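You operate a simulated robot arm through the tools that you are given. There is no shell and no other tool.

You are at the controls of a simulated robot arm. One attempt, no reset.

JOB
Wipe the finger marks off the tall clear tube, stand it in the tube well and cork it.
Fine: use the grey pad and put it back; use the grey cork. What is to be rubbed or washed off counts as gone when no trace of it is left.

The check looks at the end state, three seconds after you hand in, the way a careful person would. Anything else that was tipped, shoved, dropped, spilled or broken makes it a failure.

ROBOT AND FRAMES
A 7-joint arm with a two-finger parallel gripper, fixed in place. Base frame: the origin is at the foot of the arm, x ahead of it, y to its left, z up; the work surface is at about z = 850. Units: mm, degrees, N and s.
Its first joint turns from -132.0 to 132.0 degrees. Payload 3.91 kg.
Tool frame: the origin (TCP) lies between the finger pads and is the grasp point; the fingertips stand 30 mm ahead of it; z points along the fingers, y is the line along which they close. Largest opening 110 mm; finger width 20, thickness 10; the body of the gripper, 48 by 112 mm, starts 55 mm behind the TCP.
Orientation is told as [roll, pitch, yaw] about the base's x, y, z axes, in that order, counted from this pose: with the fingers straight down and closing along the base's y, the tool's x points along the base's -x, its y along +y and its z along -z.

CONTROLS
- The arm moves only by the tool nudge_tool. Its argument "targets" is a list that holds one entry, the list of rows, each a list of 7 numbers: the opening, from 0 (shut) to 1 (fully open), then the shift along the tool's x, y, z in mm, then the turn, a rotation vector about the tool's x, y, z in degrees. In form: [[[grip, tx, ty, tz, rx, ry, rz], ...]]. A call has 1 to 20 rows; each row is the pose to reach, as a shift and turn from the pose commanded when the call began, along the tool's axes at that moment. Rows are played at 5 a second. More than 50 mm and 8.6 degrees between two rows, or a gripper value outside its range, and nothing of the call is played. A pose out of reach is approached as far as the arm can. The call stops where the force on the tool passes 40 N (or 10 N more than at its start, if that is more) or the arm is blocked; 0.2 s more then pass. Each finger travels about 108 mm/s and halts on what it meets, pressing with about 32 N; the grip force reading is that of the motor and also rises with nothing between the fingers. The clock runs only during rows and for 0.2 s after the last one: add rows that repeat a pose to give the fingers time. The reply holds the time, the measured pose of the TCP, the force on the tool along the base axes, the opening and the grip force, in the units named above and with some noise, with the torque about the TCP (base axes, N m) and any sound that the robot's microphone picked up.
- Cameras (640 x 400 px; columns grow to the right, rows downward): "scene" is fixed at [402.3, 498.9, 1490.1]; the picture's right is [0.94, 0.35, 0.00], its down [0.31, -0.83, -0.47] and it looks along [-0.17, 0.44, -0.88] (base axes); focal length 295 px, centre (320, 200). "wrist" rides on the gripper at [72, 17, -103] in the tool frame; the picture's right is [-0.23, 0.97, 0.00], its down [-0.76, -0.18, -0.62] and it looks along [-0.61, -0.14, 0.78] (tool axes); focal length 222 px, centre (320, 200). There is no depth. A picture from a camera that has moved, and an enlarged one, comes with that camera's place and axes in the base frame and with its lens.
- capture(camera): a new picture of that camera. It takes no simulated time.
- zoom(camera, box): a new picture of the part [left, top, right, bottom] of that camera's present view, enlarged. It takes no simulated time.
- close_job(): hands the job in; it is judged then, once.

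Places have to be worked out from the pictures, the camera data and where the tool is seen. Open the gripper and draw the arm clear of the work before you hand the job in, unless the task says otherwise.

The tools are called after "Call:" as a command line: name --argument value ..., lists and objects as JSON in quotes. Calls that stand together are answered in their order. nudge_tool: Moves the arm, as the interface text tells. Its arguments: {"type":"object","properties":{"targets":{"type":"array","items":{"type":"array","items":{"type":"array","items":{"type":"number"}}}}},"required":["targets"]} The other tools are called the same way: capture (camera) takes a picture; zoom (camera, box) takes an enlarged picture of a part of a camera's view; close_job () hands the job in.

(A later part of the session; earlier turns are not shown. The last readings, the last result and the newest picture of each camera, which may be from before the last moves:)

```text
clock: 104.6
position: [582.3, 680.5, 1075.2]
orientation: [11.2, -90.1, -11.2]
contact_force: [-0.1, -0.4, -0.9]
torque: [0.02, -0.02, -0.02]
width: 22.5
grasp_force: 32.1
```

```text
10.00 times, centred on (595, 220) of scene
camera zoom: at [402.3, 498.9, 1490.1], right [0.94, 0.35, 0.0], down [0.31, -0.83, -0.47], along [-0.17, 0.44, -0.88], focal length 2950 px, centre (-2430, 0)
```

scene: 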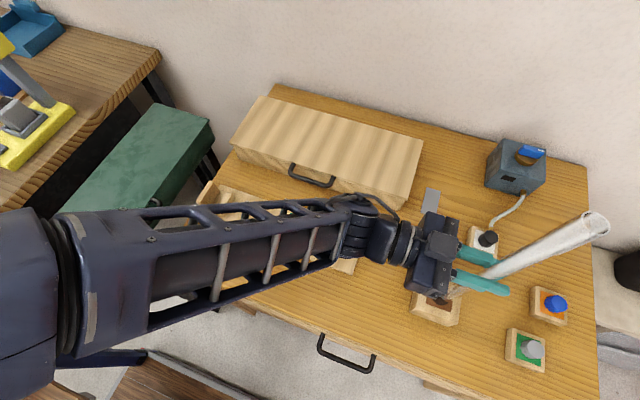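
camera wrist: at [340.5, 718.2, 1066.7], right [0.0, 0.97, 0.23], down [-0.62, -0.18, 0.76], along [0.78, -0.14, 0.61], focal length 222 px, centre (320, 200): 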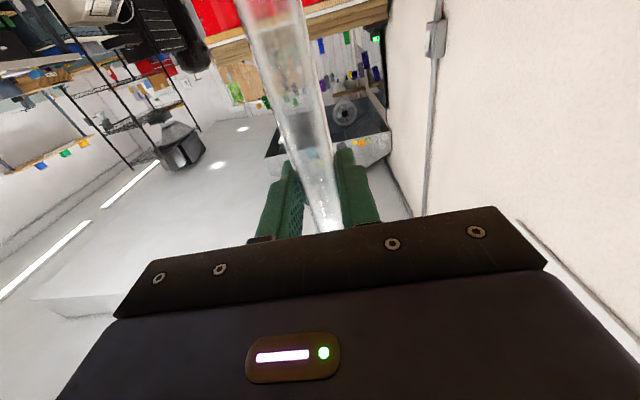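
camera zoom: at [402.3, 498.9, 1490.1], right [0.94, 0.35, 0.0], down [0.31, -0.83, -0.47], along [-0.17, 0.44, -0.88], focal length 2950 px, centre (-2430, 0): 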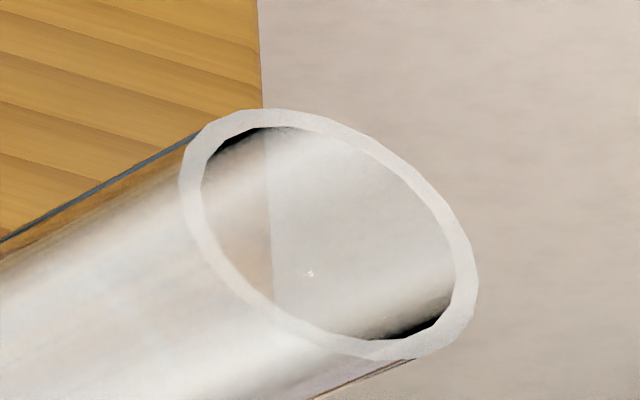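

The gripper hides part of the hole, but comparing the visible tube bottom arc with the hole's known pixel suggests the tube sits about 4 mm too far in +x and 4.5 mm too far in −y. I'll correct that and look again.

Call:
nudge_tool --targets '[[[0.15, 0, 2, -2, 0, 0, 0], [0.15, 0, 4.5, -4, 0, 0, 0], [0.15, 10, 4.5, -4, 0, 0, 0], [0.15, 10, 4.5, -4, 0, 0, 0]]]'

Call:
zoom --camera "scene" --box '[420, 270, 470, 310]'

Call:
zoom --camera "scene" --box '[400, 180, 620, 330]'

```text
clock: 105.6
position: [577.8, 684.1, 1066.5]
orientation: [14.6, -90.0, -14.5]
contact_force: [-0.1, 1.0, -0.6]
torque: [0.01, 0.0, -0.03]
width: 22.5
grasp_force: 32.3
```

```text
10.00 times, centred on (445, 290) of scene
camera zoom: at [402.3, 498.9, 1490.1], right [0.94, 0.35, 0.0], down [0.31, -0.83, -0.47], along [-0.17, 0.44, -0.88], focal length 2950 px, centre (-930, -700)
```

zoom: 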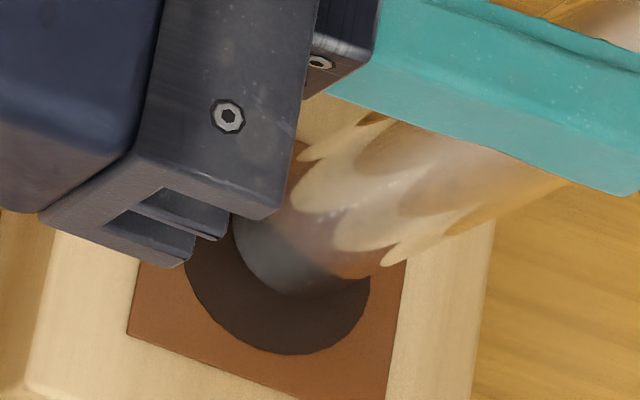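

```text
2.67 times, centred on (510, 255) of scene
camera zoom: at [402.3, 498.9, 1490.1], right [0.94, 0.35, 0.0], down [0.31, -0.83, -0.47], along [-0.17, 0.44, -0.88], focal length 787 px, centre (-187, 53)
```

zoom: 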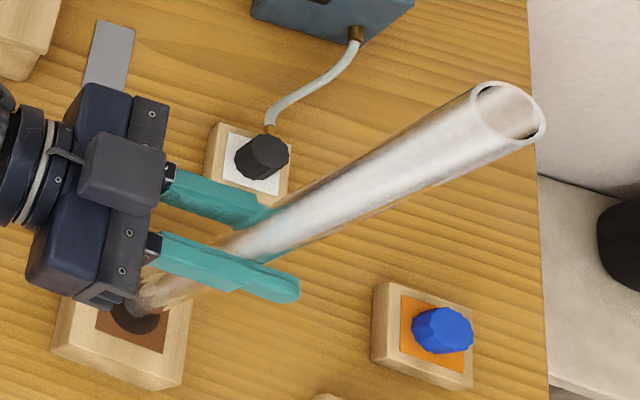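

Call:
nudge_tool --targets '[[[0.15, 4, 0, 2, 0, 0, 0], [0.15, 9, 0, 2, 0, 0, 0], [0.15, 9, 0, 2, 0, 0, 0]]]'

Call:
zoom --camera "scene" --box '[420, 275, 470, 315]'

```text
clock: 106.4
position: [579.5, 684.4, 1058.9]
orientation: [123.7, -89.8, -123.6]
contact_force: [-1.2, -2.6, 9.0]
torque: [-0.27, 0.23, -0.02]
width: 22.8
grasp_force: 31.7
```

```text
10.00 times, centred on (445, 295) of scene
camera zoom: at [402.3, 498.9, 1490.1], right [0.94, 0.35, 0.0], down [0.31, -0.83, -0.47], along [-0.17, 0.44, -0.88], focal length 2950 px, centre (-930, -750)
```

zoom: 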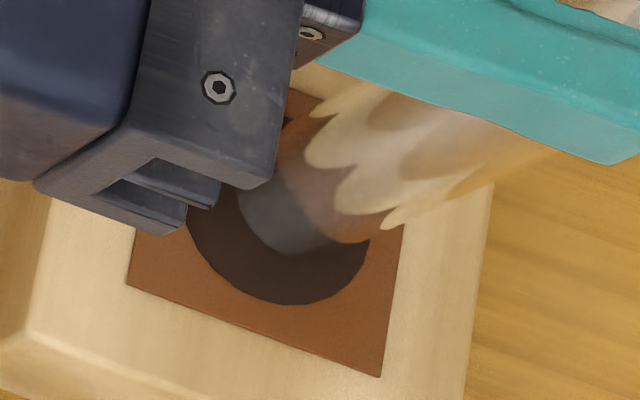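

Contact came with the bottom at about z=898, which means the tube is longer below the grip than I assumed (~161 mm), so it's touching the block's top face on the +y side. I'll lift 4 mm, shift about −3.4 mm in y and −1 in x, and try again.

Call:
nudge_tool --targets '[[[0.15, -4, 0, 0, 0, 0, 0], [0.15, -4, -3.4, -1, 0, 0, 0], [0.15, -4, -3.4, -1, 0, 0, 0]]]'

Call:
zoom --camera "scene" --box '[420, 275, 470, 315]'

```text
clock: 107.2
position: [579.0, 679.8, 1061.6]
orientation: [-33.5, -90.1, 33.4]
contact_force: [0.2, 0.0, 0.0]
torque: [0.0, -0.01, 0.02]
width: 22.8
grasp_force: 32.2
```

```text
10.00 times, centred on (445, 295) of scene
camera zoom: at [402.3, 498.9, 1490.1], right [0.94, 0.35, 0.0], down [0.31, -0.83, -0.47], along [-0.17, 0.44, -0.88], focal length 2950 px, centre (-930, -750)
```

zoom: 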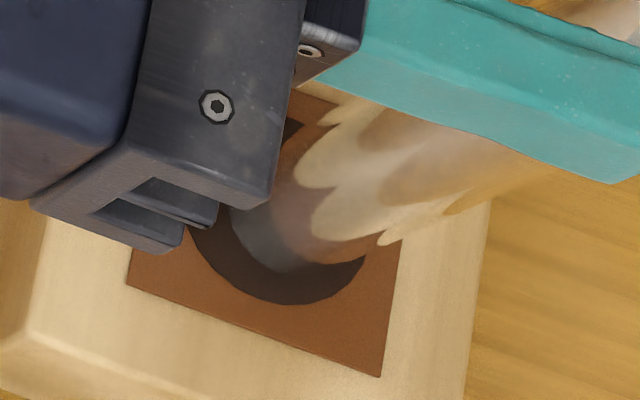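

Compared with the visible dark rim, it needs about −1.5 mm in x and +1.5 mm in y more. I'll apply that and lower gently.

Call:
nudge_tool --targets '[[[0.15, 0, 1.5, -1.5, 0, 0, 0], [0.15, 1.5, 1.5, -1.5, 0, 0, 0], [0.15, 3, 1.5, -1.5, 0, 0, 0], [0.15, 4.5, 1.5, -1.5, 0, 0, 0], [0.15, 6, 1.5, -1.5, 0, 0, 0], [0.15, 7.5, 1.5, -1.5, 0, 0, 0]]]'

Call:
zoom --camera "scene" --box '[420, 275, 470, 315]'

```text
clock: 108.6
position: [577.6, 682.8, 1055.1]
orientation: [-12.9, -90.0, 12.9]
contact_force: [-0.8, -0.9, -0.6]
torque: [-0.05, 0.03, 0.02]
width: 22.3
grasp_force: 32.3
```

```text
10.00 times, centred on (445, 295) of scene
camera zoom: at [402.3, 498.9, 1490.1], right [0.94, 0.35, 0.0], down [0.31, -0.83, -0.47], along [-0.17, 0.44, -0.88], focal length 2950 px, centre (-930, -750)
```

zoom: 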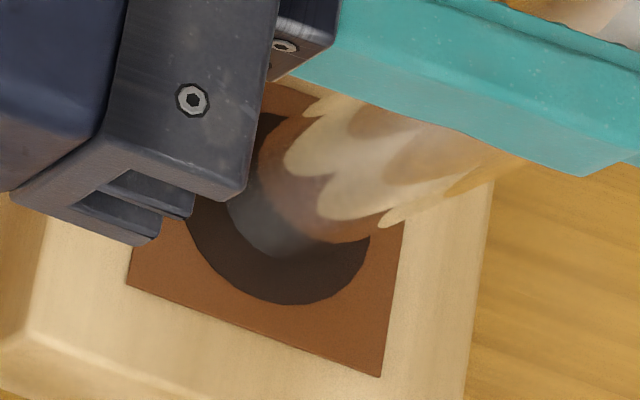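

It passed the earlier contact height with no force, so the tube is entering the well. I'll continue down.

Call:
nudge_tool --targets '[[[0.15, 2, 0, 0, 0, 0, 0], [0.15, 4, 0, 0, 0, 0, 0], [0.15, 6, 0, 0, 0, 0, 0], [0.15, 8, 0, 0, 0, 0, 0], [0.15, 10, 0, 0, 0, 0, 0], [0.15, 12, 0, 0, 0, 0, 0]]]'

```text
clock: 110.0
position: [579.2, 681.6, 1042.3]
orientation: [35.5, -89.9, -35.5]
contact_force: [0.7, 0.3, -1.2]
torque: [-0.04, -0.05, -0.01]
width: 22.8
grasp_force: 32.2
```

Call:
nudge_tool --targets '[[[0.15, 2, 0, 0, 0, 0, 0], [0.15, 4, 0, 0, 0, 0, 0], [0.15, 6, 0, 0, 0, 0, 0], [0.15, 8, 0, 0, 0, 0, 0], [0.15, 10, 0, 0, 0, 0, 0], [0.15, 12, 0, 0, 0, 0, 0], [0.15, 14, 0, 0, 0, 0, 0], [0.15, 16, 0, 0, 0, 0, 0]]]'

Call:
zoom --camera "scene" --box '[400, 190, 620, 330]'

```text
clock: 111.8
position: [579.6, 682.2, 1026.7]
orientation: [-85.7, -90.1, 85.8]
contact_force: [0.1, 0.2, -0.5]
torque: [0.01, 0.0, 0.04]
width: 22.6
grasp_force: 31.7
```

```text
2.86 times, centred on (510, 260) of scene
camera zoom: at [402.3, 498.9, 1490.1], right [0.94, 0.35, 0.0], down [0.31, -0.83, -0.47], along [-0.17, 0.44, -0.88], focal length 843 px, centre (-223, 29)
```

zoom: 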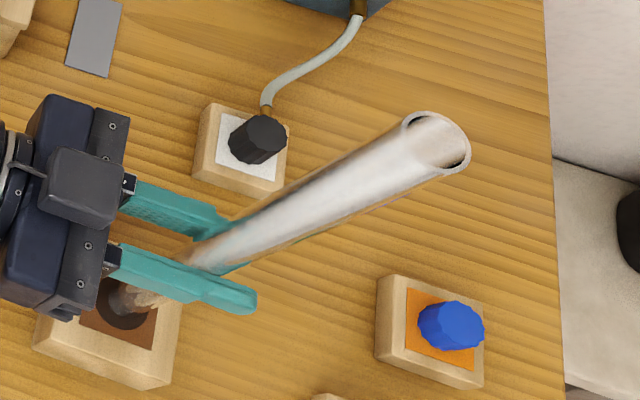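

The tube is about 32 mm into the well and still free. I'll keep lowering in 1.5 mm steps until it touches the floor.

Call:
nudge_tool --targets '[[[0.15, 1.5, 0, 0, 0, 0, 0], [0.15, 3, 0, 0, 0, 0, 0], [0.15, 4.5, 0, 0, 0, 0, 0], [0.15, 6, 0, 0, 0, 0, 0], [0.15, 7, 0, 0, 0, 0, 0]]]'

```text
clock: 113.0
position: [578.6, 683.1, 1019.4]
orientation: [6.1, -90.0, -6.0]
contact_force: [-0.5, 0.3, -1.5]
torque: [-0.01, 0.01, 0.0]
width: 22.7
grasp_force: 32.5
```

Call:
nudge_tool --targets '[[[0.15, 1, 0, 0, 0, 0, 0], [0.15, 2, 0, 0, 0, 0, 0], [0.15, 3, 0, 0, 0, 0, 0], [0.15, 4, 0, 0, 0, 0, 0], [0.15, 4, 0, 0, 0, 0, 0]]]'

```text
clock: 114.2
position: [577.9, 681.8, 1017.9]
orientation: [126.7, -90.0, -126.8]
contact_force: [0.0, 0.3, 19.3]
torque: [0.02, 0.03, 0.04]
width: 22.7
grasp_force: 31.8
```

The floor is reached with 19 N straight up and no side torque. I'll ease off, open the fingers slowly and watch the tube.

Call:
nudge_tool --targets '[[[0.15, -1.5, 0, 0, 0, 0, 0], [0.15, -1.5, 0, 0, 0, 0, 0], [0.22, -1.5, 0, 0, 0, 0, 0], [0.25, -1.5, 0, 0, 0, 0, 0], [0.3, -1.5, 0, 0, 0, 0, 0], [0.3, -1.5, 0, 0, 0, 0, 0]]]'

Call:
zoom --camera "scene" --box '[400, 190, 620, 330]'

```text
clock: 115.6
position: [578.0, 682.0, 1016.3]
orientation: [-10.7, -90.0, 10.7]
contact_force: [-0.2, -0.2, -0.3]
torque: [0.0, -0.01, 0.02]
width: 33.3
grasp_force: 0.1
```

```text
2.86 times, centred on (510, 260) of scene
camera zoom: at [402.3, 498.9, 1490.1], right [0.94, 0.35, 0.0], down [0.31, -0.83, -0.47], along [-0.17, 0.44, -0.88], focal length 843 px, centre (-223, 29)
```

zoom: 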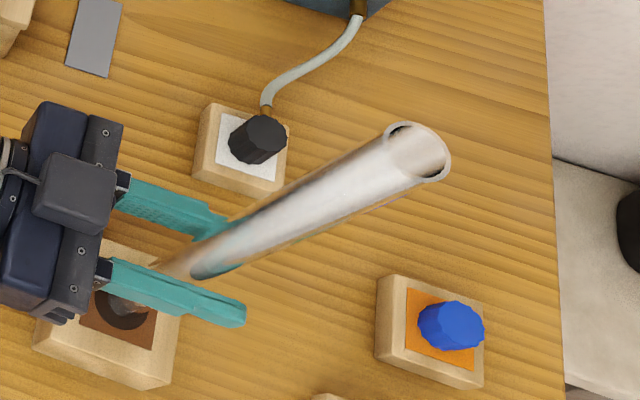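

The tube stands by itself. I'll open wider and back the gripper straight out along −x.

Call:
nudge_tool --targets '[[[0.45, 0, 0, 0, 0, 0, 0], [0.6, 0, 0, 0, 0, 0, 0], [0.6, 0, 0, -15, 0, 0, 0], [0.6, 0, 0, -35, 0, 0, 0], [0.6, 0, 0, -60, 0, 0, 0], [0.6, 0, 0, -90, 0, 0, 0], [0.6, -30, 0, -120, 0, 0, 0], [0.6, -30, 0, -120, 0, 0, 0]]]'

Call:
capture --camera "scene"

Call:
zoom --camera "scene" --box '[400, 190, 620, 330]'

```text
clock: 117.4
position: [459.4, 682.1, 1047.5]
orientation: [-41.2, -90.0, 41.3]
contact_force: [0.2, 0.0, 0.0]
torque: [-0.02, 0.0, 0.0]
width: 65.8
grasp_force: 0.0
```

```text
taken
```

scene: 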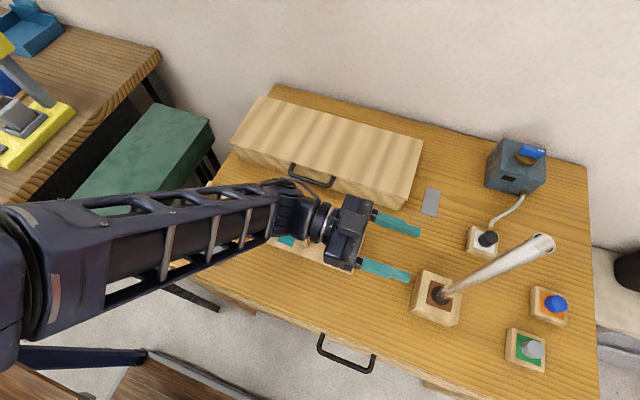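

```text
2.86 times, centred on (510, 260) of scene
camera zoom: at [402.3, 498.9, 1490.1], right [0.94, 0.35, 0.0], down [0.31, -0.83, -0.47], along [-0.17, 0.44, -0.88], focal length 843 px, centre (-223, 29)
```

zoom: 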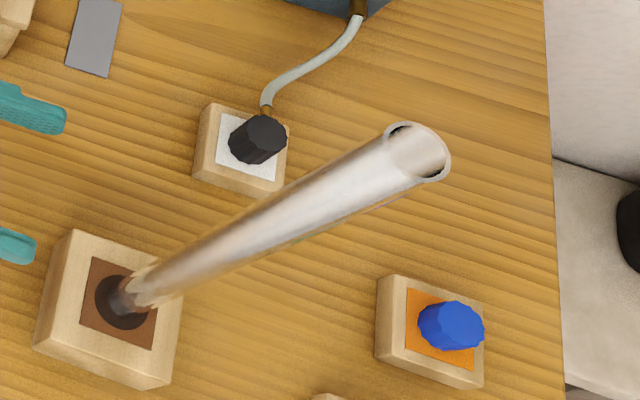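

The tube stands upright in the well, with its mouth near (580, 682, 1201). Next is the grey cork near (763, 647), which is at the edge of reach, so I'll approach it with the tool tilted outward. First I'll back away on the −y side and reorient.

Call:
nudge_tool --targets '[[[0.6, -7, -20, -15, 0, 7, 0], [0.6, -14, -40, -30, 0, 14, 0], [0.6, -21, -60, -35, 0, 21, 0], [0.6, -28, -80, -40, 0, 28, 0], [0.6, -35, -100, -40, 0, 35, 0], [0.6, -42, -120, -40, 0, 42, 0], [0.6, -49, -140, -40, 0, 49, 0], [0.6, -55, -162, -40, 0, 55, 0], [0.6, -55, -162, -40, 0, 55, 0]]]'

Call:
nudge_tool --targets '[[[0.6, 0, 0, 0, -4.3, 0, -6.15], [0.6, 0, 0, 0, -8.6, 0, -12.3], [0.6, 0, 0, 0, -12.9, 0, -18.45], [0.6, 0, 0, 0, -17.2, 0, -24.6], [0.6, 0, 0, 0, -21.5, 0, -30.75], [0.6, 0, 0, 0, -25.8, 0, -36.9], [0.6, 0, 0, 0, -25.8, 0, -36.9]]]'

Call:
capture --camera "wrist"

Call:
capture --camera "scene"

```text
clock: 119.4
position: [418.6, 520.3, 1101.2]
orientation: [0.1, -34.9, 0.1]
contact_force: [0.7, -0.2, -0.5]
torque: [0.02, 0.04, 0.01]
width: 65.9
grasp_force: 0.0
```

```text
clock: 121.0
position: [417.7, 520.2, 1103.8]
orientation: [0.0, -35.0, 45.1]
contact_force: [0.7, -0.5, 0.0]
torque: [-0.01, 0.01, -0.01]
width: 66.0
grasp_force: 0.1
```

```text
taken
camera wrist: at [322.3, 448.9, 1146.5], right [-0.56, 0.82, 0.13], down [0.31, 0.06, 0.95], along [0.77, 0.57, -0.29], focal length 222 px, centre (320, 200)
```

wrist: 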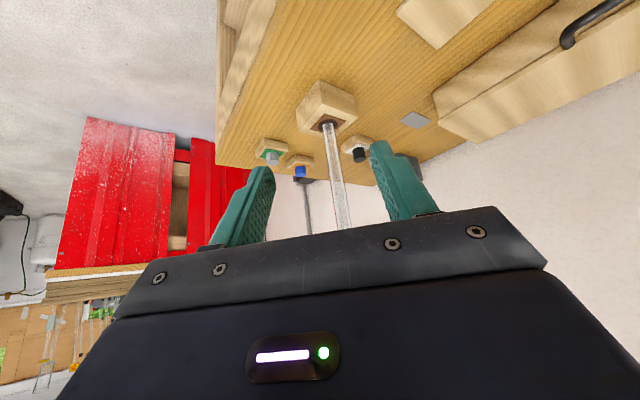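

```text
taken
```

scene: 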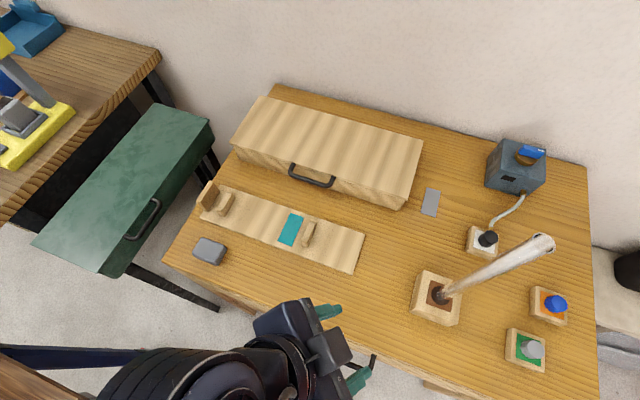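

The grey cork is seen at about (757, 649). I'll fly in along the −y side of the tube to a pre-approach point about 90 mm short of the cork.

Call:
nudge_tool --targets '[[[0.6, -9, -29, 25, 0, 0, 0], [0.6, -18, -58, 50, 0, 0, 0], [0.6, -27, -86, 75, 0, 0, 0], [0.6, -36, -114.5, 98.7, 0, 0, 0], [0.6, -58, -121, 135, 0, 0, 0], [0.6, -80, -128, 171, 0, 0, 0], [0.6, -102, -135, 207, 0, 0, 0], [0.6, -124, -142, 243, 0, 0, 0], [0.6, -145.5, -149.2, 279.2, 0, 0, 0], [0.6, -145.5, -149.2, 279.2, 0, 0, 0]]]'

Call:
capture --camera "wrist"

Call:
capture --camera "scene"

```text
clock: 123.2
position: [721.4, 612.5, 957.0]
orientation: [0.1, -35.0, 45.1]
contact_force: [-0.4, 0.2, 0.5]
torque: [-0.01, 0.0, 0.0]
width: 65.8
grasp_force: 0.0
```

```text
taken
camera wrist: at [625.6, 540.3, 1001.1], right [-0.56, 0.82, 0.13], down [0.31, 0.06, 0.95], along [0.77, 0.57, -0.29], focal length 222 px, centre (320, 200)
```

wrist: 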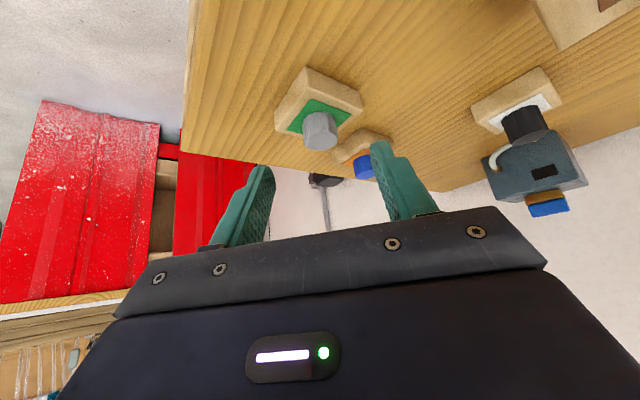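

```text
taken
```

scene: 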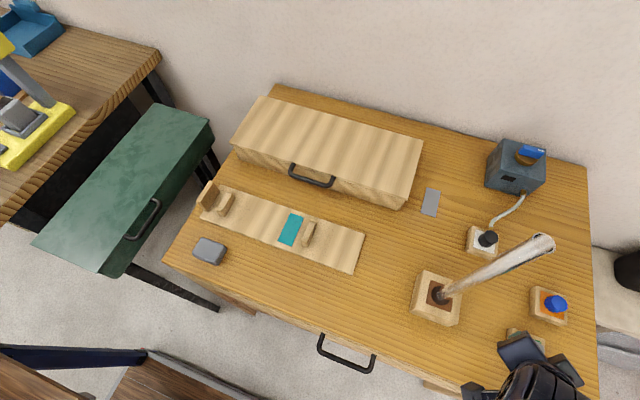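

Call:
zoom --camera "wrist" --box '[260, 50, 400, 190]'

Call:
zoom --camera "scene" --box '[480, 280, 600, 400]'

```text
2.86 times, centred on (330, 120) of wrist
camera zoom: at [625.6, 540.3, 1001.1], right [-0.56, 0.82, 0.13], down [0.31, 0.06, 0.95], along [0.77, 0.57, -0.29], focal length 635 px, centre (291, 429)
```

zoom: 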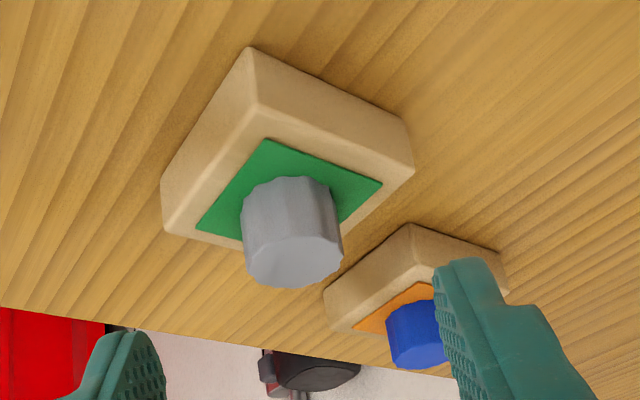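

```text
3.33 times, centred on (540, 340) of scene
camera zoom: at [402.3, 498.9, 1490.1], right [0.94, 0.35, 0.0], down [0.31, -0.83, -0.47], along [-0.17, 0.44, -0.88], focal length 984 px, centre (-413, -267)
```

zoom: 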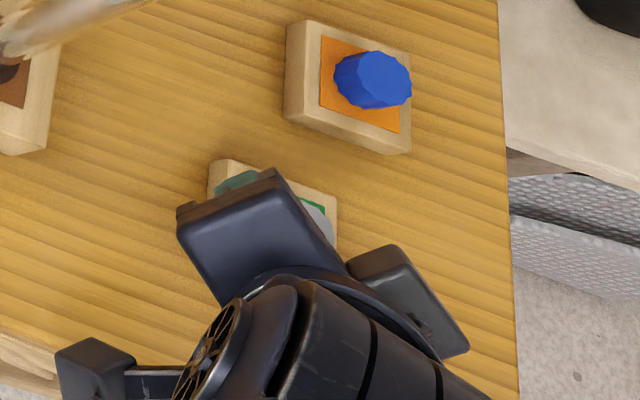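

The grey cork is a polygonal cap about 30 mm across, at roughly (760, 651), with its top at about z≈895 on a stand at z≈870. I'll go most of the way in along the tool axis and re-check the centring.

Call:
nudge_tool --targets '[[[0.6, -1, 0, 15, 0, 0, 0], [0.6, -2, 0, 30, 0, 0, 0], [0.6, -3, 0, 42, 0, 0, 0], [0.6, -3, 0, 42, 0, 0, 0]]]'

Call:
capture --camera "wrist"

Call:
zoom --camera "wrist" --box '[220, 70, 440, 230]'

```text
clock: 124.2
position: [740.5, 631.5, 924.3]
orientation: [0.0, -34.9, 45.1]
contact_force: [-0.3, 0.2, -0.5]
torque: [-0.04, -0.03, -0.07]
width: 65.8
grasp_force: 0.1
```

```text
taken
camera wrist: at [644.1, 560.0, 968.5], right [-0.56, 0.82, 0.13], down [0.31, 0.06, 0.95], along [0.77, 0.57, -0.29], focal length 222 px, centre (320, 200)
```

wrist: 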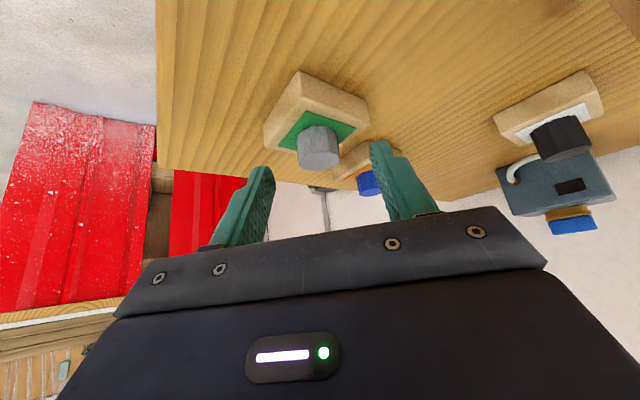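

```text
2.50 times, centred on (330, 150) of wrist
camera zoom: at [644.1, 560.0, 968.5], right [-0.56, 0.82, 0.13], down [0.31, 0.06, 0.95], along [0.77, 0.57, -0.29], focal length 555 px, centre (295, 325)
```

zoom: 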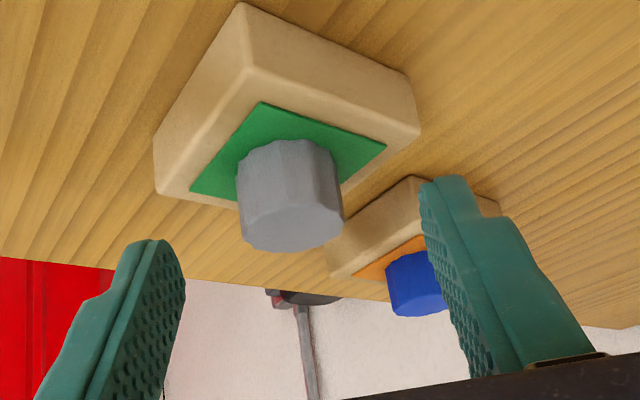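

The cork is centred between the fingers (within 0.5 mm), with its axis near (761.5, 652). I'll move in the last 27 mm and close.

Call:
nudge_tool --targets '[[[0.6, -1, 0, 10, 0, 0, 0], [0.6, -2, 0, 20, 0, 0, 0], [0.6, -2.5, 0, 27, 0, 0, 0], [0.6, -2.5, 0, 27, 0, 0, 0]]]'

Call:
zoom --camera "wrist" --box '[220, 70, 440, 230]'

Call:
zoom --camera "scene" --box '[480, 280, 600, 400]'

```text
clock: 125.2
position: [752.1, 644.6, 903.9]
orientation: [0.1, -35.0, 45.1]
contact_force: [-0.2, 0.2, 0.2]
torque: [0.01, 0.01, -0.03]
width: 65.9
grasp_force: 0.1
```

```text
2.50 times, centred on (330, 150) of wrist
camera zoom: at [657.0, 572.4, 947.4], right [-0.56, 0.82, 0.13], down [0.31, 0.06, 0.95], along [0.77, 0.57, -0.29], focal length 555 px, centre (295, 325)
```

zoom: 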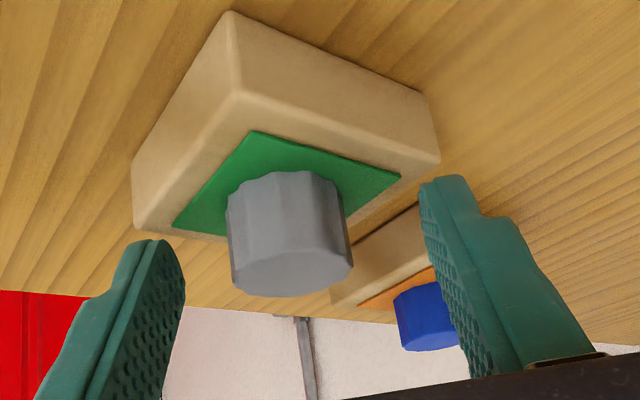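

```text
3.33 times, centred on (540, 340) of scene
camera zoom: at [402.3, 498.9, 1490.1], right [0.94, 0.35, 0.0], down [0.31, -0.83, -0.47], along [-0.17, 0.44, -0.88], focal length 984 px, centre (-413, -267)
```

zoom: 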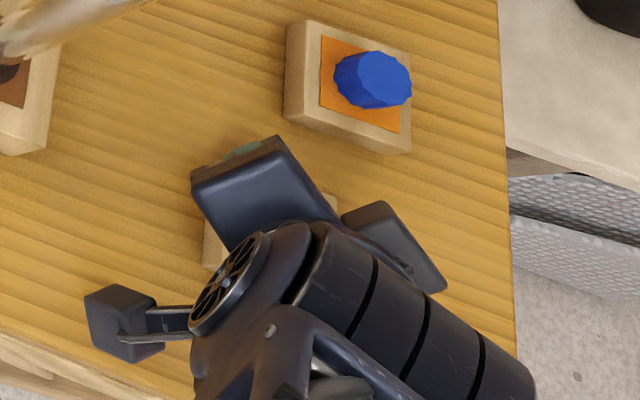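

Call:
nudge_tool --targets '[[[0.45, 0, 0, 0, 0, 0, 0], [0.35, 0, 0, 0, 0, 0, 0], [0.28, 0, 0, 0, 0, 0, 0], [0.22, 0, 0, 0, 0, 0, 0], [0.2, 0, 0, 0, 0, 0, 0], [0.2, 0, 0, 0, 0, 0, 0], [0.2, 0, 0, 0, 0, 0, 0]]]'

Call:
zoom --camera "wrist" --box '[220, 70, 440, 230]'

```text
clock: 126.8
position: [752.8, 643.1, 904.0]
orientation: [-0.1, -35.1, 45.1]
contact_force: [-0.3, 0.2, -0.3]
torque: [0.04, 0.04, 0.0]
width: 27.4
grasp_force: 32.2
```

```text
2.50 times, centred on (330, 150) of wrist
camera zoom: at [657.0, 572.4, 947.5], right [-0.56, 0.82, 0.13], down [0.31, 0.06, 0.95], along [0.77, 0.57, -0.29], focal length 555 px, centre (295, 325)
```

zoom: 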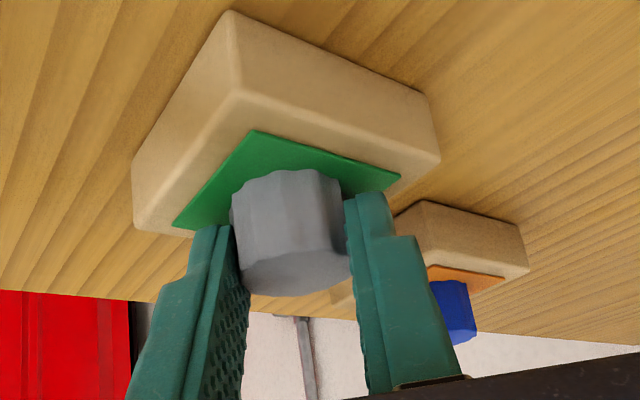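

Gripped at 27.4 mm. I'll lift it straight up 60 mm.

Call:
nudge_tool --targets '[[[0.2, -3, 0, -4, 0, 0, 0], [0.2, -9, 0, -12.5, 0, 0, 0], [0.2, -20, 0, -28.5, 0, 0, 0], [0.2, -34.4, 0, -49.1, 0, 0, 0], [0.2, -34.4, 0, -49.1, 0, 0, 0]]]'

Call:
zoom --camera "wrist" --box '[220, 50, 440, 230]'

Call:
capture --camera "scene"

```text
clock: 128.0
position: [751.1, 643.8, 964.8]
orientation: [0.0, -34.8, 45.2]
contact_force: [-0.1, 0.1, -0.7]
torque: [0.0, 0.0, 0.0]
width: 27.5
grasp_force: 32.2
```

```text
2.22 times, centred on (330, 140) of wrist
camera zoom: at [656.6, 572.7, 1008.4], right [-0.56, 0.82, 0.13], down [0.31, 0.06, 0.95], along [0.77, 0.57, -0.29], focal length 494 px, centre (298, 333)
```

zoom: 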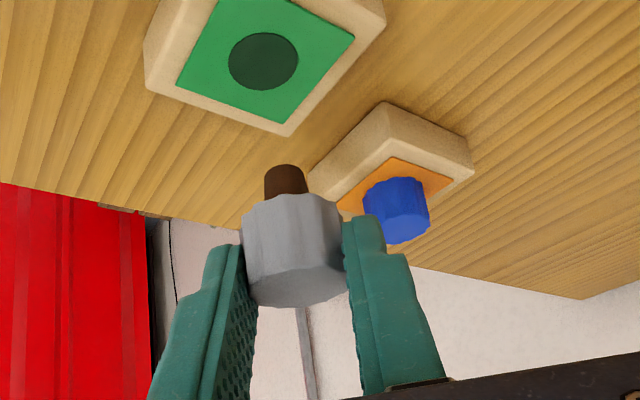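

```text
taken
```

scene: 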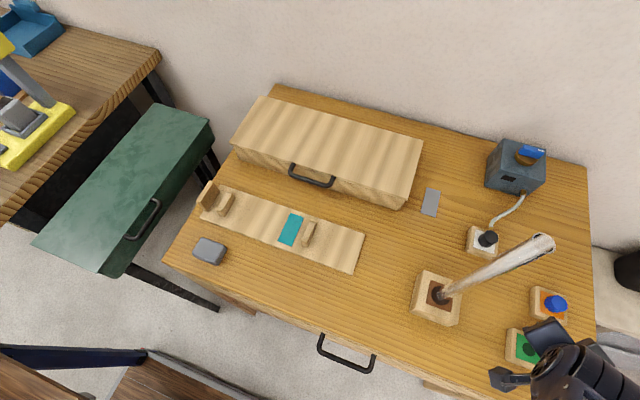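

The cork has a brown tapered plug about 13 mm long under the cap, and it's held well. I'll retreat along the −y side and climb to z≈1300 before coming over the tube.

Call:
nudge_tool --targets '[[[0.2, 15, 2.4, -38.7, 0, 0, 0], [0.2, 30, 4.8, -77.5, 0, 0, 0], [0.2, 45.5, 7.2, -116, 0, 0, 0], [0.2, 60.6, 9.6, -155, 0, 0, 0], [0.2, 75.8, 12, -193.7, 0, 0, 0], [0.2, 59.5, 25, -227, 0, 0, 0], [0.2, 43, 38, -260.5, 0, 0, 0], [0.2, 27, 51, -294, 0, 0, 0], [0.2, 11, 64, -327.5, 0, 0, 0], [0.2, -5.5, 77, -361, 0, 0, 0], [0.2, -21.5, 89.8, -394.2, 0, 0, 0], [0.2, -21.5, 89.8, -394.2, 0, 0, 0]]]'

Call:
capture --camera "wrist"

Call:
capture --camera "scene"

```text
clock: 130.6
position: [541.7, 560.9, 1300.7]
orientation: [0.0, -35.0, 45.0]
contact_force: [-0.2, -0.8, -0.3]
torque: [-0.02, 0.02, -0.02]
width: 27.4
grasp_force: 32.1
```

```text
taken
camera wrist: at [445.6, 490.6, 1343.4], right [-0.56, 0.82, 0.13], down [0.31, 0.06, 0.95], along [0.77, 0.57, -0.29], focal length 222 px, centre (320, 200)
```

wrist: 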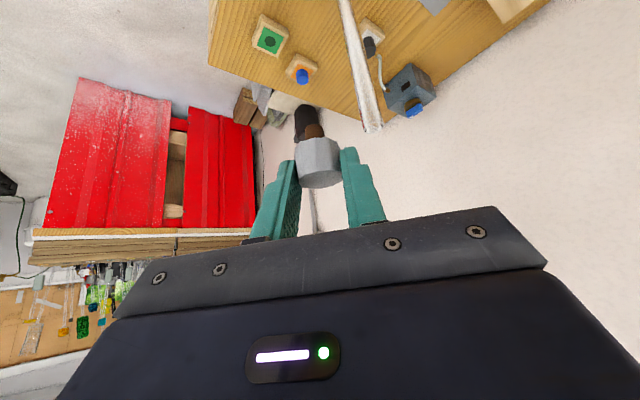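

```text
taken
```

scene: 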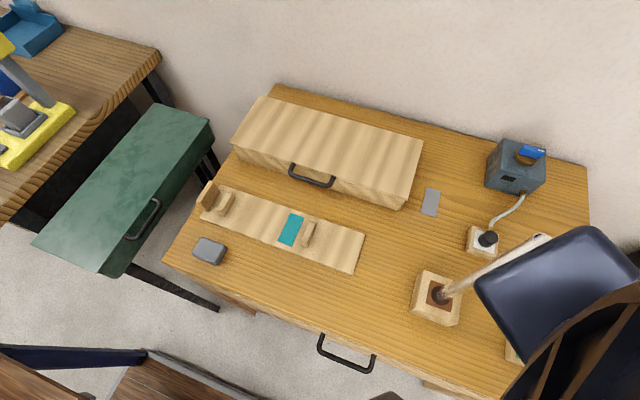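

The mouth of the tube is seen at about (580, 677–682). I'll come closer at the same height for a better look.

Call:
nudge_tool --targets '[[[0.2, -19, 14, 13, 0, 0, 0], [0.2, -38, 29, 26, 0, 0, 0], [0.2, -56.3, 43, 39.5, 0, 0, 0], [0.2, -56.3, 43, 39.5, 0, 0, 0]]]'

Call:
capture --camera "wrist"

Call:
zoom --camera "wrist" --box '[260, 70, 400, 200]'

```text
clock: 131.6
position: [560.6, 639.4, 1299.9]
orientation: [0.0, -35.0, 45.0]
contact_force: [-0.5, 0.3, 0.5]
torque: [0.0, 0.03, -0.01]
width: 27.4
grasp_force: 31.7
```

```text
taken
camera wrist: at [464.9, 568.8, 1343.4], right [-0.56, 0.82, 0.13], down [0.31, 0.06, 0.95], along [0.77, 0.57, -0.29], focal length 222 px, centre (320, 200)
```

wrist: 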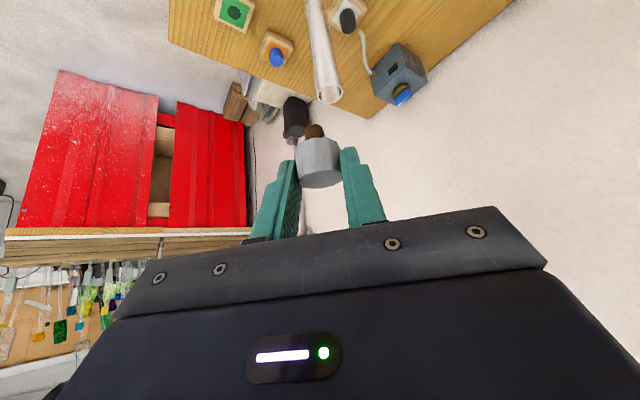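

```text
3.08 times, centred on (330, 135) of wrist
camera zoom: at [464.9, 568.8, 1343.4], right [-0.56, 0.82, 0.13], down [0.31, 0.06, 0.95], along [0.77, 0.57, -0.29], focal length 684 px, centre (289, 400)
```

zoom: 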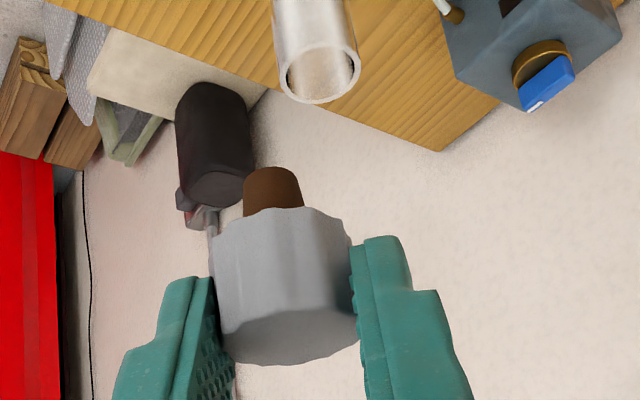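

In this close view the mouth centre reads (580, 681), and the plug sits about (8.7, 9.2) from the TCP. I'll place the plug directly above the mouth and compare again.

Call:
nudge_tool --targets '[[[0.2, -10, 8, 12, 0, 0, 0], [0.2, -20.5, 15.5, 24, 0, 0, 0], [0.2, -20.5, 15.5, 24, 0, 0, 0]]]'

Call:
zoom --camera "wrist" --box '[260, 50, 400, 200]'

Call:
capture --camera "scene"

```text
clock: 132.4
position: [570.3, 671.3, 1291.0]
orientation: [0.0, -34.9, 45.1]
contact_force: [-1.1, 0.0, 0.3]
torque: [0.0, 0.02, -0.01]
width: 27.3
grasp_force: 32.0
```

```text
2.67 times, centred on (330, 125) of wrist
camera zoom: at [474.8, 600.3, 1335.0], right [-0.56, 0.82, 0.13], down [0.31, 0.06, 0.95], along [0.77, 0.57, -0.29], focal length 592 px, centre (293, 400)
```

zoom: 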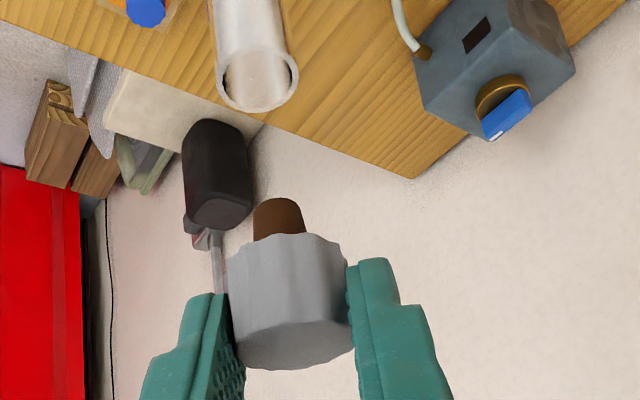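

```text
taken
```

scene: 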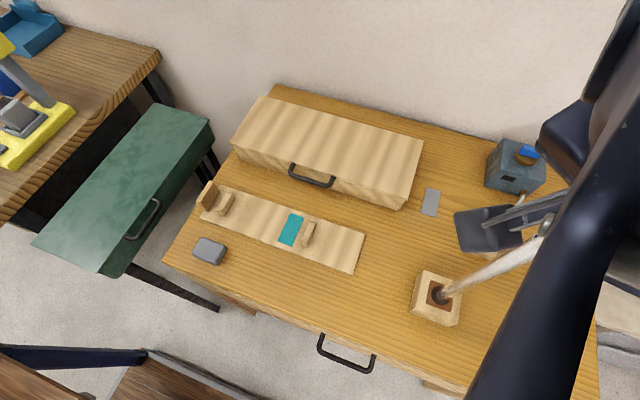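

Plug and mouth agree within about 1 mm. I'll lower about 33 mm so the plug tip is just above the rim, then compare them directly in the picture.

Call:
nudge_tool --targets '[[[0.2, 6, -0.4, 9, 0, 0, 0], [0.2, 12, -0.7, 18, 0, 0, 0], [0.2, 18.3, -0.7, 27.4, 0, 0, 0], [0.2, 18.3, -0.7, 27.4, 0, 0, 0]]]'

Call:
zoom --camera "wrist" --box '[260, 50, 400, 200]'

Call:
zoom --camera "scene" --box '[480, 200, 600, 280]'

```text
clock: 133.4
position: [570.7, 669.6, 1258.3]
orientation: [0.0, -35.0, 45.1]
contact_force: [-0.1, -0.5, -0.1]
torque: [0.0, -0.02, 0.01]
width: 27.6
grasp_force: 31.5
```

```text
2.67 times, centred on (330, 125) of wrist
camera zoom: at [476.1, 598.8, 1301.8], right [-0.56, 0.82, 0.13], down [0.31, 0.06, 0.95], along [0.77, 0.57, -0.29], focal length 592 px, centre (293, 400)
```

zoom: 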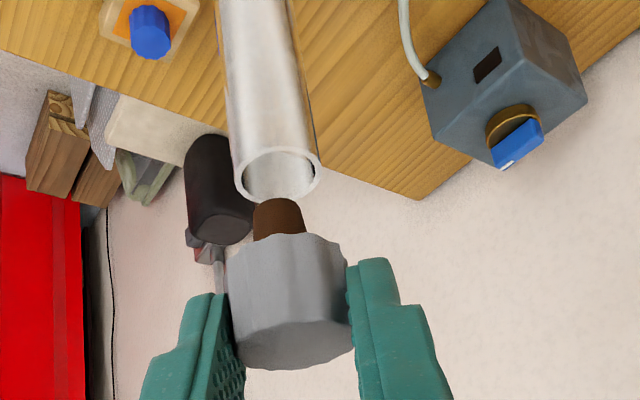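

```text
5.00 times, centred on (540, 240) of scene
camera zoom: at [402.3, 498.9, 1490.1], right [0.94, 0.35, 0.0], down [0.31, -0.83, -0.47], along [-0.17, 0.44, -0.88], focal length 1475 px, centre (-780, 0)
```

zoom: 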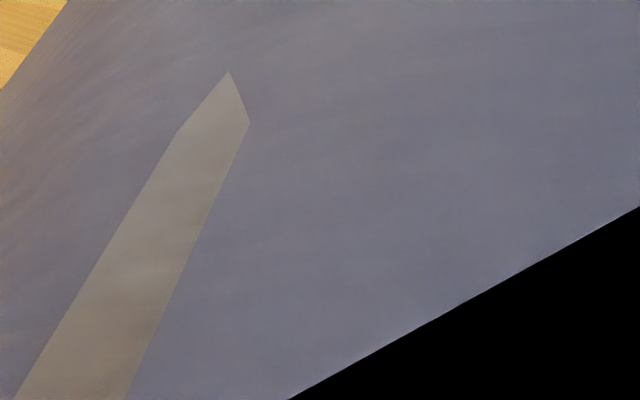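

Plug and mouth are in the same image column and line up to about 1–2 mm. The plug tip is ~12 mm wide against a ~19 mm bore, so I'll lower slowly into the mouth.

Call:
nudge_tool --targets '[[[0.2, 1.15, 0, 1.64, 0, 0, 0], [0.2, 2.3, 0, 3.28, 0, 0, 0], [0.2, 3.44, 0, 4.91, 0, 0, 0], [0.2, 4.6, 0, 6.55, 0, 0, 0], [0.2, 5.74, 0, 8.19, 0, 0, 0], [0.2, 6.9, 0, 9.8, 0, 0, 0]]]'

Call:
zoom --camera "wrist" --box '[260, 50, 400, 200]'

```text
clock: 134.8
position: [571.3, 670.9, 1245.4]
orientation: [0.1, -35.0, 45.1]
contact_force: [1.1, 0.0, -0.5]
torque: [0.01, -0.02, -0.02]
width: 27.4
grasp_force: 32.5
```

```text
2.67 times, centred on (330, 125) of wrist
camera zoom: at [475.9, 599.7, 1289.8], right [-0.56, 0.82, 0.13], down [0.31, 0.06, 0.95], along [0.77, 0.57, -0.29], focal length 592 px, centre (293, 400)
```

zoom: 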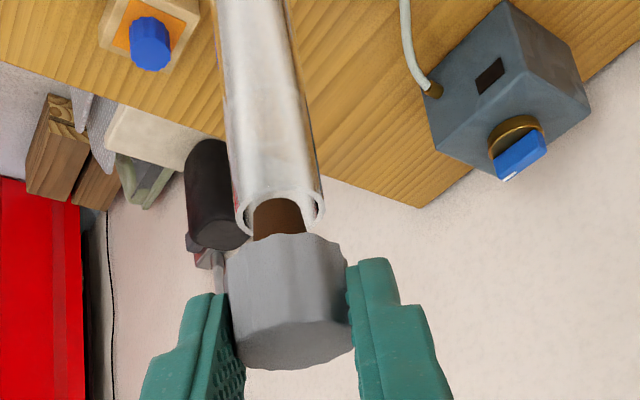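

The plug tip is at the mouth, centred laterally, with no contact force. I'll continue lowering gently.

Call:
nudge_tool --targets '[[[0.2, 0.86, 0, 1.23, 0, 0, 0], [0.2, 1.72, 0, 2.46, 0, 0, 0], [0.2, 2.58, 0, 3.69, 0, 0, 0], [0.2, 2.58, 0, 3.69, 0, 0, 0]]]'

Call:
zoom --camera "wrist" --box '[260, 50, 400, 200]'

```text
clock: 135.8
position: [571.2, 670.7, 1242.9]
orientation: [0.0, -35.1, 45.1]
contact_force: [0.3, 0.0, 15.6]
torque: [0.06, -0.09, -0.01]
width: 27.3
grasp_force: 32.3
```

```text
2.67 times, centred on (330, 125) of wrist
camera zoom: at [475.8, 599.5, 1286.7], right [-0.56, 0.82, 0.13], down [0.31, 0.06, 0.95], along [0.77, 0.57, -0.29], focal length 592 px, centre (293, 400)
```

zoom: 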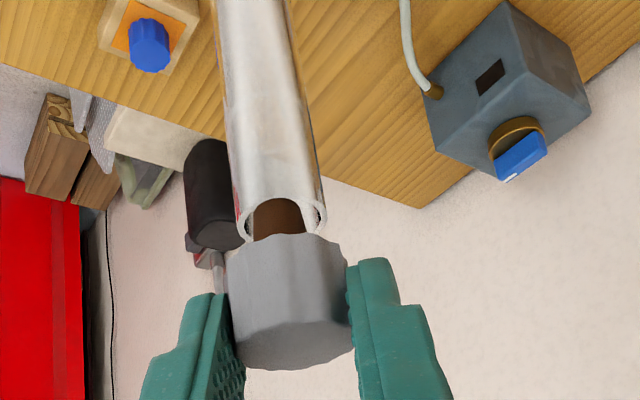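

It touched with 15.6 N, and the torque puts the contact on the near side of the rim, so the plug needs to go about 3.5 mm further outward. I'll lift 2.5 mm, shift and lower again.

Call:
nudge_tool --targets '[[[0.2, -1.44, 0, -2.05, 0, 0, 0], [0.2, -4.3, 0, 0, 0, 0, 0], [0.2, -4.3, 0, 0, 0, 0, 0], [0.2, -3.7, 0, 0.82, 0, 0, 0], [0.2, -3.15, 0, 1.64, 0, 0, 0], [0.2, -2.6, 0, 2.46, 0, 0, 0], [0.2, -2.6, 0, 2.46, 0, 0, 0]]]'

Call:
zoom --camera "wrist" --box '[260, 50, 400, 200]'

```text
clock: 137.4
position: [573.3, 673.0, 1243.4]
orientation: [0.0, -35.1, 45.0]
contact_force: [-1.4, 0.0, 24.4]
torque: [0.12, -0.09, 0.02]
width: 27.5
grasp_force: 31.9
```

```text
2.67 times, centred on (330, 125) of wrist
camera zoom: at [477.7, 601.9, 1286.4], right [-0.56, 0.82, 0.13], down [0.31, 0.06, 0.95], along [0.77, 0.57, -0.29], focal length 592 px, centre (293, 400)
```

zoom: 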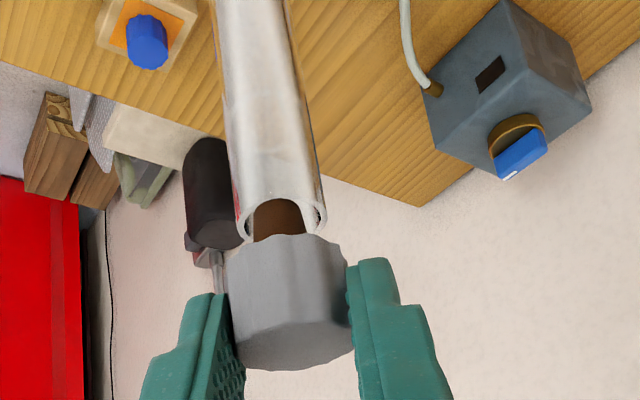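

Call:
zoom --camera "wrist" --box '[300, 105, 350, 150]'

```text
8.89 times, centred on (325, 128) of wrist
camera zoom: at [477.7, 601.9, 1286.4], right [-0.56, 0.82, 0.13], down [0.31, 0.06, 0.95], along [0.77, 0.57, -0.29], focal length 1974 px, centre (276, 844)
```

zoom: 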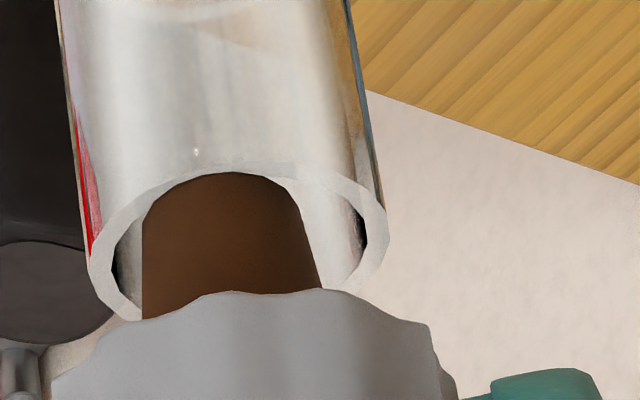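

Close up, the plug's tip is resting on the near edge of the rim and is about 1 mm left of centre. I'll lift 4 mm, shift 4.4 mm outward and 1 mm sideways, and look again before lowering.

Call:
nudge_tool --targets '[[[0.2, -2.3, 0, -3.28, 0, 0, 0], [0.2, -2.3, 0, -3.28, 0, 0, 0], [0.2, -5.9, 1, -0.75, 0, 0, 0], [0.2, -5.9, 1, -0.75, 0, 0, 0]]]'

Call:
zoom --camera "wrist" --box '[300, 105, 350, 150]'

```text
clock: 138.4
position: [577.1, 676.6, 1244.6]
orientation: [0.0, -34.9, 45.1]
contact_force: [0.1, -0.1, -0.6]
torque: [0.03, 0.0, 0.01]
width: 27.6
grasp_force: 31.8
```

```text
8.89 times, centred on (325, 128) of wrist
camera zoom: at [481.1, 605.7, 1288.6], right [-0.56, 0.82, 0.13], down [0.31, 0.06, 0.95], along [0.77, 0.57, -0.29], focal length 1974 px, centre (276, 844)
```

zoom: 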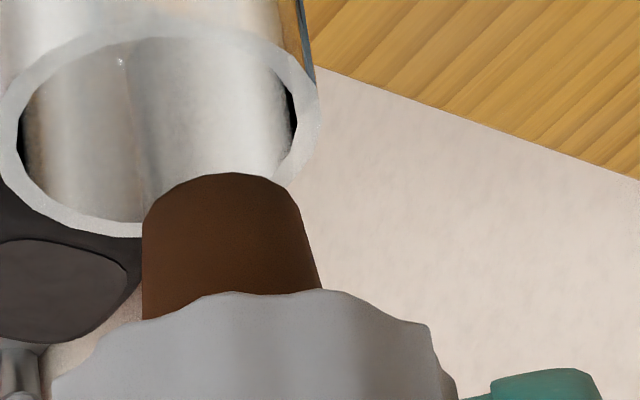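

The tube's mouth now reads nearer, at (575.5, 674.4), so the tube is leaning or rocking in its loose well. I'll raise the cork clear and let it settle before looking again.

Call:
nudge_tool --targets '[[[0.2, -5.7, 0, -8.2, 0, 0, 0], [0.2, -11.5, 0, -16.4, 0, 0, 0], [0.2, -11.5, 0, -16.4, 0, 0, 0], [0.2, -11.5, 0, -16.4, 0, 0, 0], [0.2, -11.5, 0, -16.4, 0, 0, 0]]]'

Call:
zoom --camera "wrist" --box '[260, 40, 400, 160]'

Call:
capture --camera "scene"

```text
clock: 139.6
position: [577.0, 677.9, 1264.3]
orientation: [-0.1, -35.1, 45.1]
contact_force: [0.1, -0.9, -0.3]
torque: [-0.03, 0.0, -0.01]
width: 27.4
grasp_force: 32.0
```

```text
3.33 times, centred on (330, 100) of wrist
camera zoom: at [481.7, 606.1, 1308.0], right [-0.56, 0.82, 0.13], down [0.31, 0.06, 0.95], along [0.77, 0.57, -0.29], focal length 740 px, centre (287, 533)
```

zoom: 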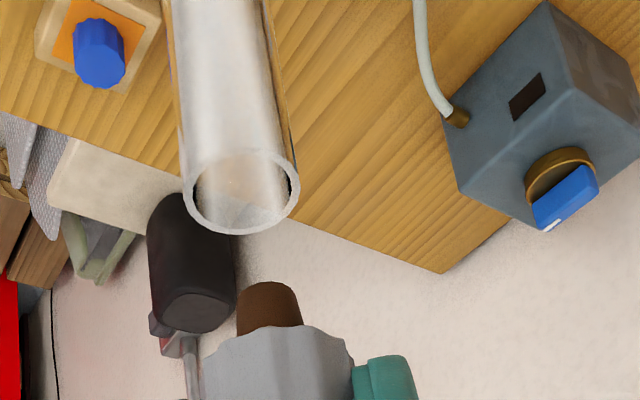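

```text
taken
```

scene: 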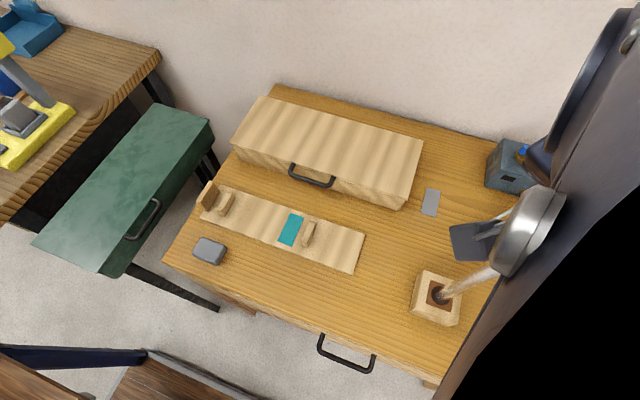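

Re-deriving from the contact heights, the plug tip is about 43 mm below the TCP and offset only (4.5, 5.2) from it, so I had been about 4 mm short. I'll measure the mouth again now that everything is still.

Call:
zoom --camera "wrist" --box '[290, 70, 350, 140]'

```text
5.71 times, centred on (320, 105) of wrist
camera zoom: at [481.7, 606.1, 1308.0], right [-0.56, 0.82, 0.13], down [0.31, 0.06, 0.95], along [0.77, 0.57, -0.29], focal length 1269 px, centre (320, 743)
```

zoom: 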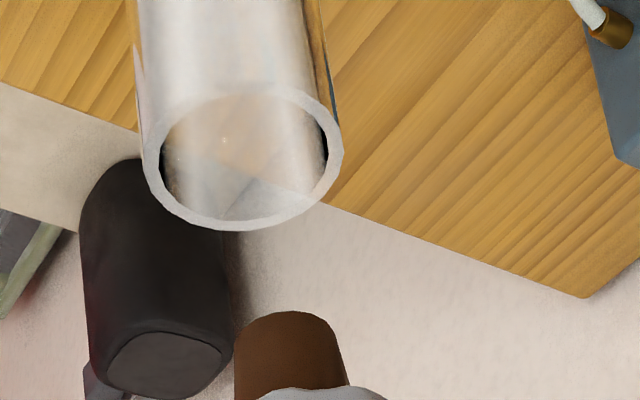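

The mouth is now near (576.3, 677.1), and the plug tip needs to move about (−5.3, −6.0) mm. I'll shift, and lower to a few millimetres above the rim for a direct comparison.

Call:
nudge_tool --targets '[[[0.2, 6.5, -0.5, -4.5, 0, 0, 0], [0.2, 10, -0.5, 0.8, 0, 0, 0], [0.2, 14, -0.5, 6.1, 0, 0, 0], [0.2, 14, -0.5, 6.1, 0, 0, 0]]]'

Call:
zoom --camera "wrist" --box '[290, 80, 350, 150]'

```text
clock: 140.6
position: [571.5, 671.6, 1253.5]
orientation: [0.0, -35.0, 45.0]
contact_force: [-0.2, -0.8, 0.0]
torque: [0.02, -0.03, -0.03]
width: 27.6
grasp_force: 31.6
```

```text
5.71 times, centred on (320, 115) of wrist
camera zoom: at [475.7, 600.7, 1295.7], right [-0.56, 0.82, 0.13], down [0.31, 0.06, 0.95], along [0.77, 0.57, -0.29], focal length 1269 px, centre (320, 686)
```

zoom: 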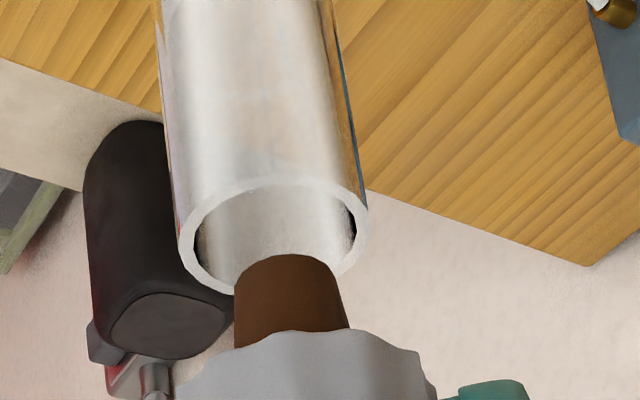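

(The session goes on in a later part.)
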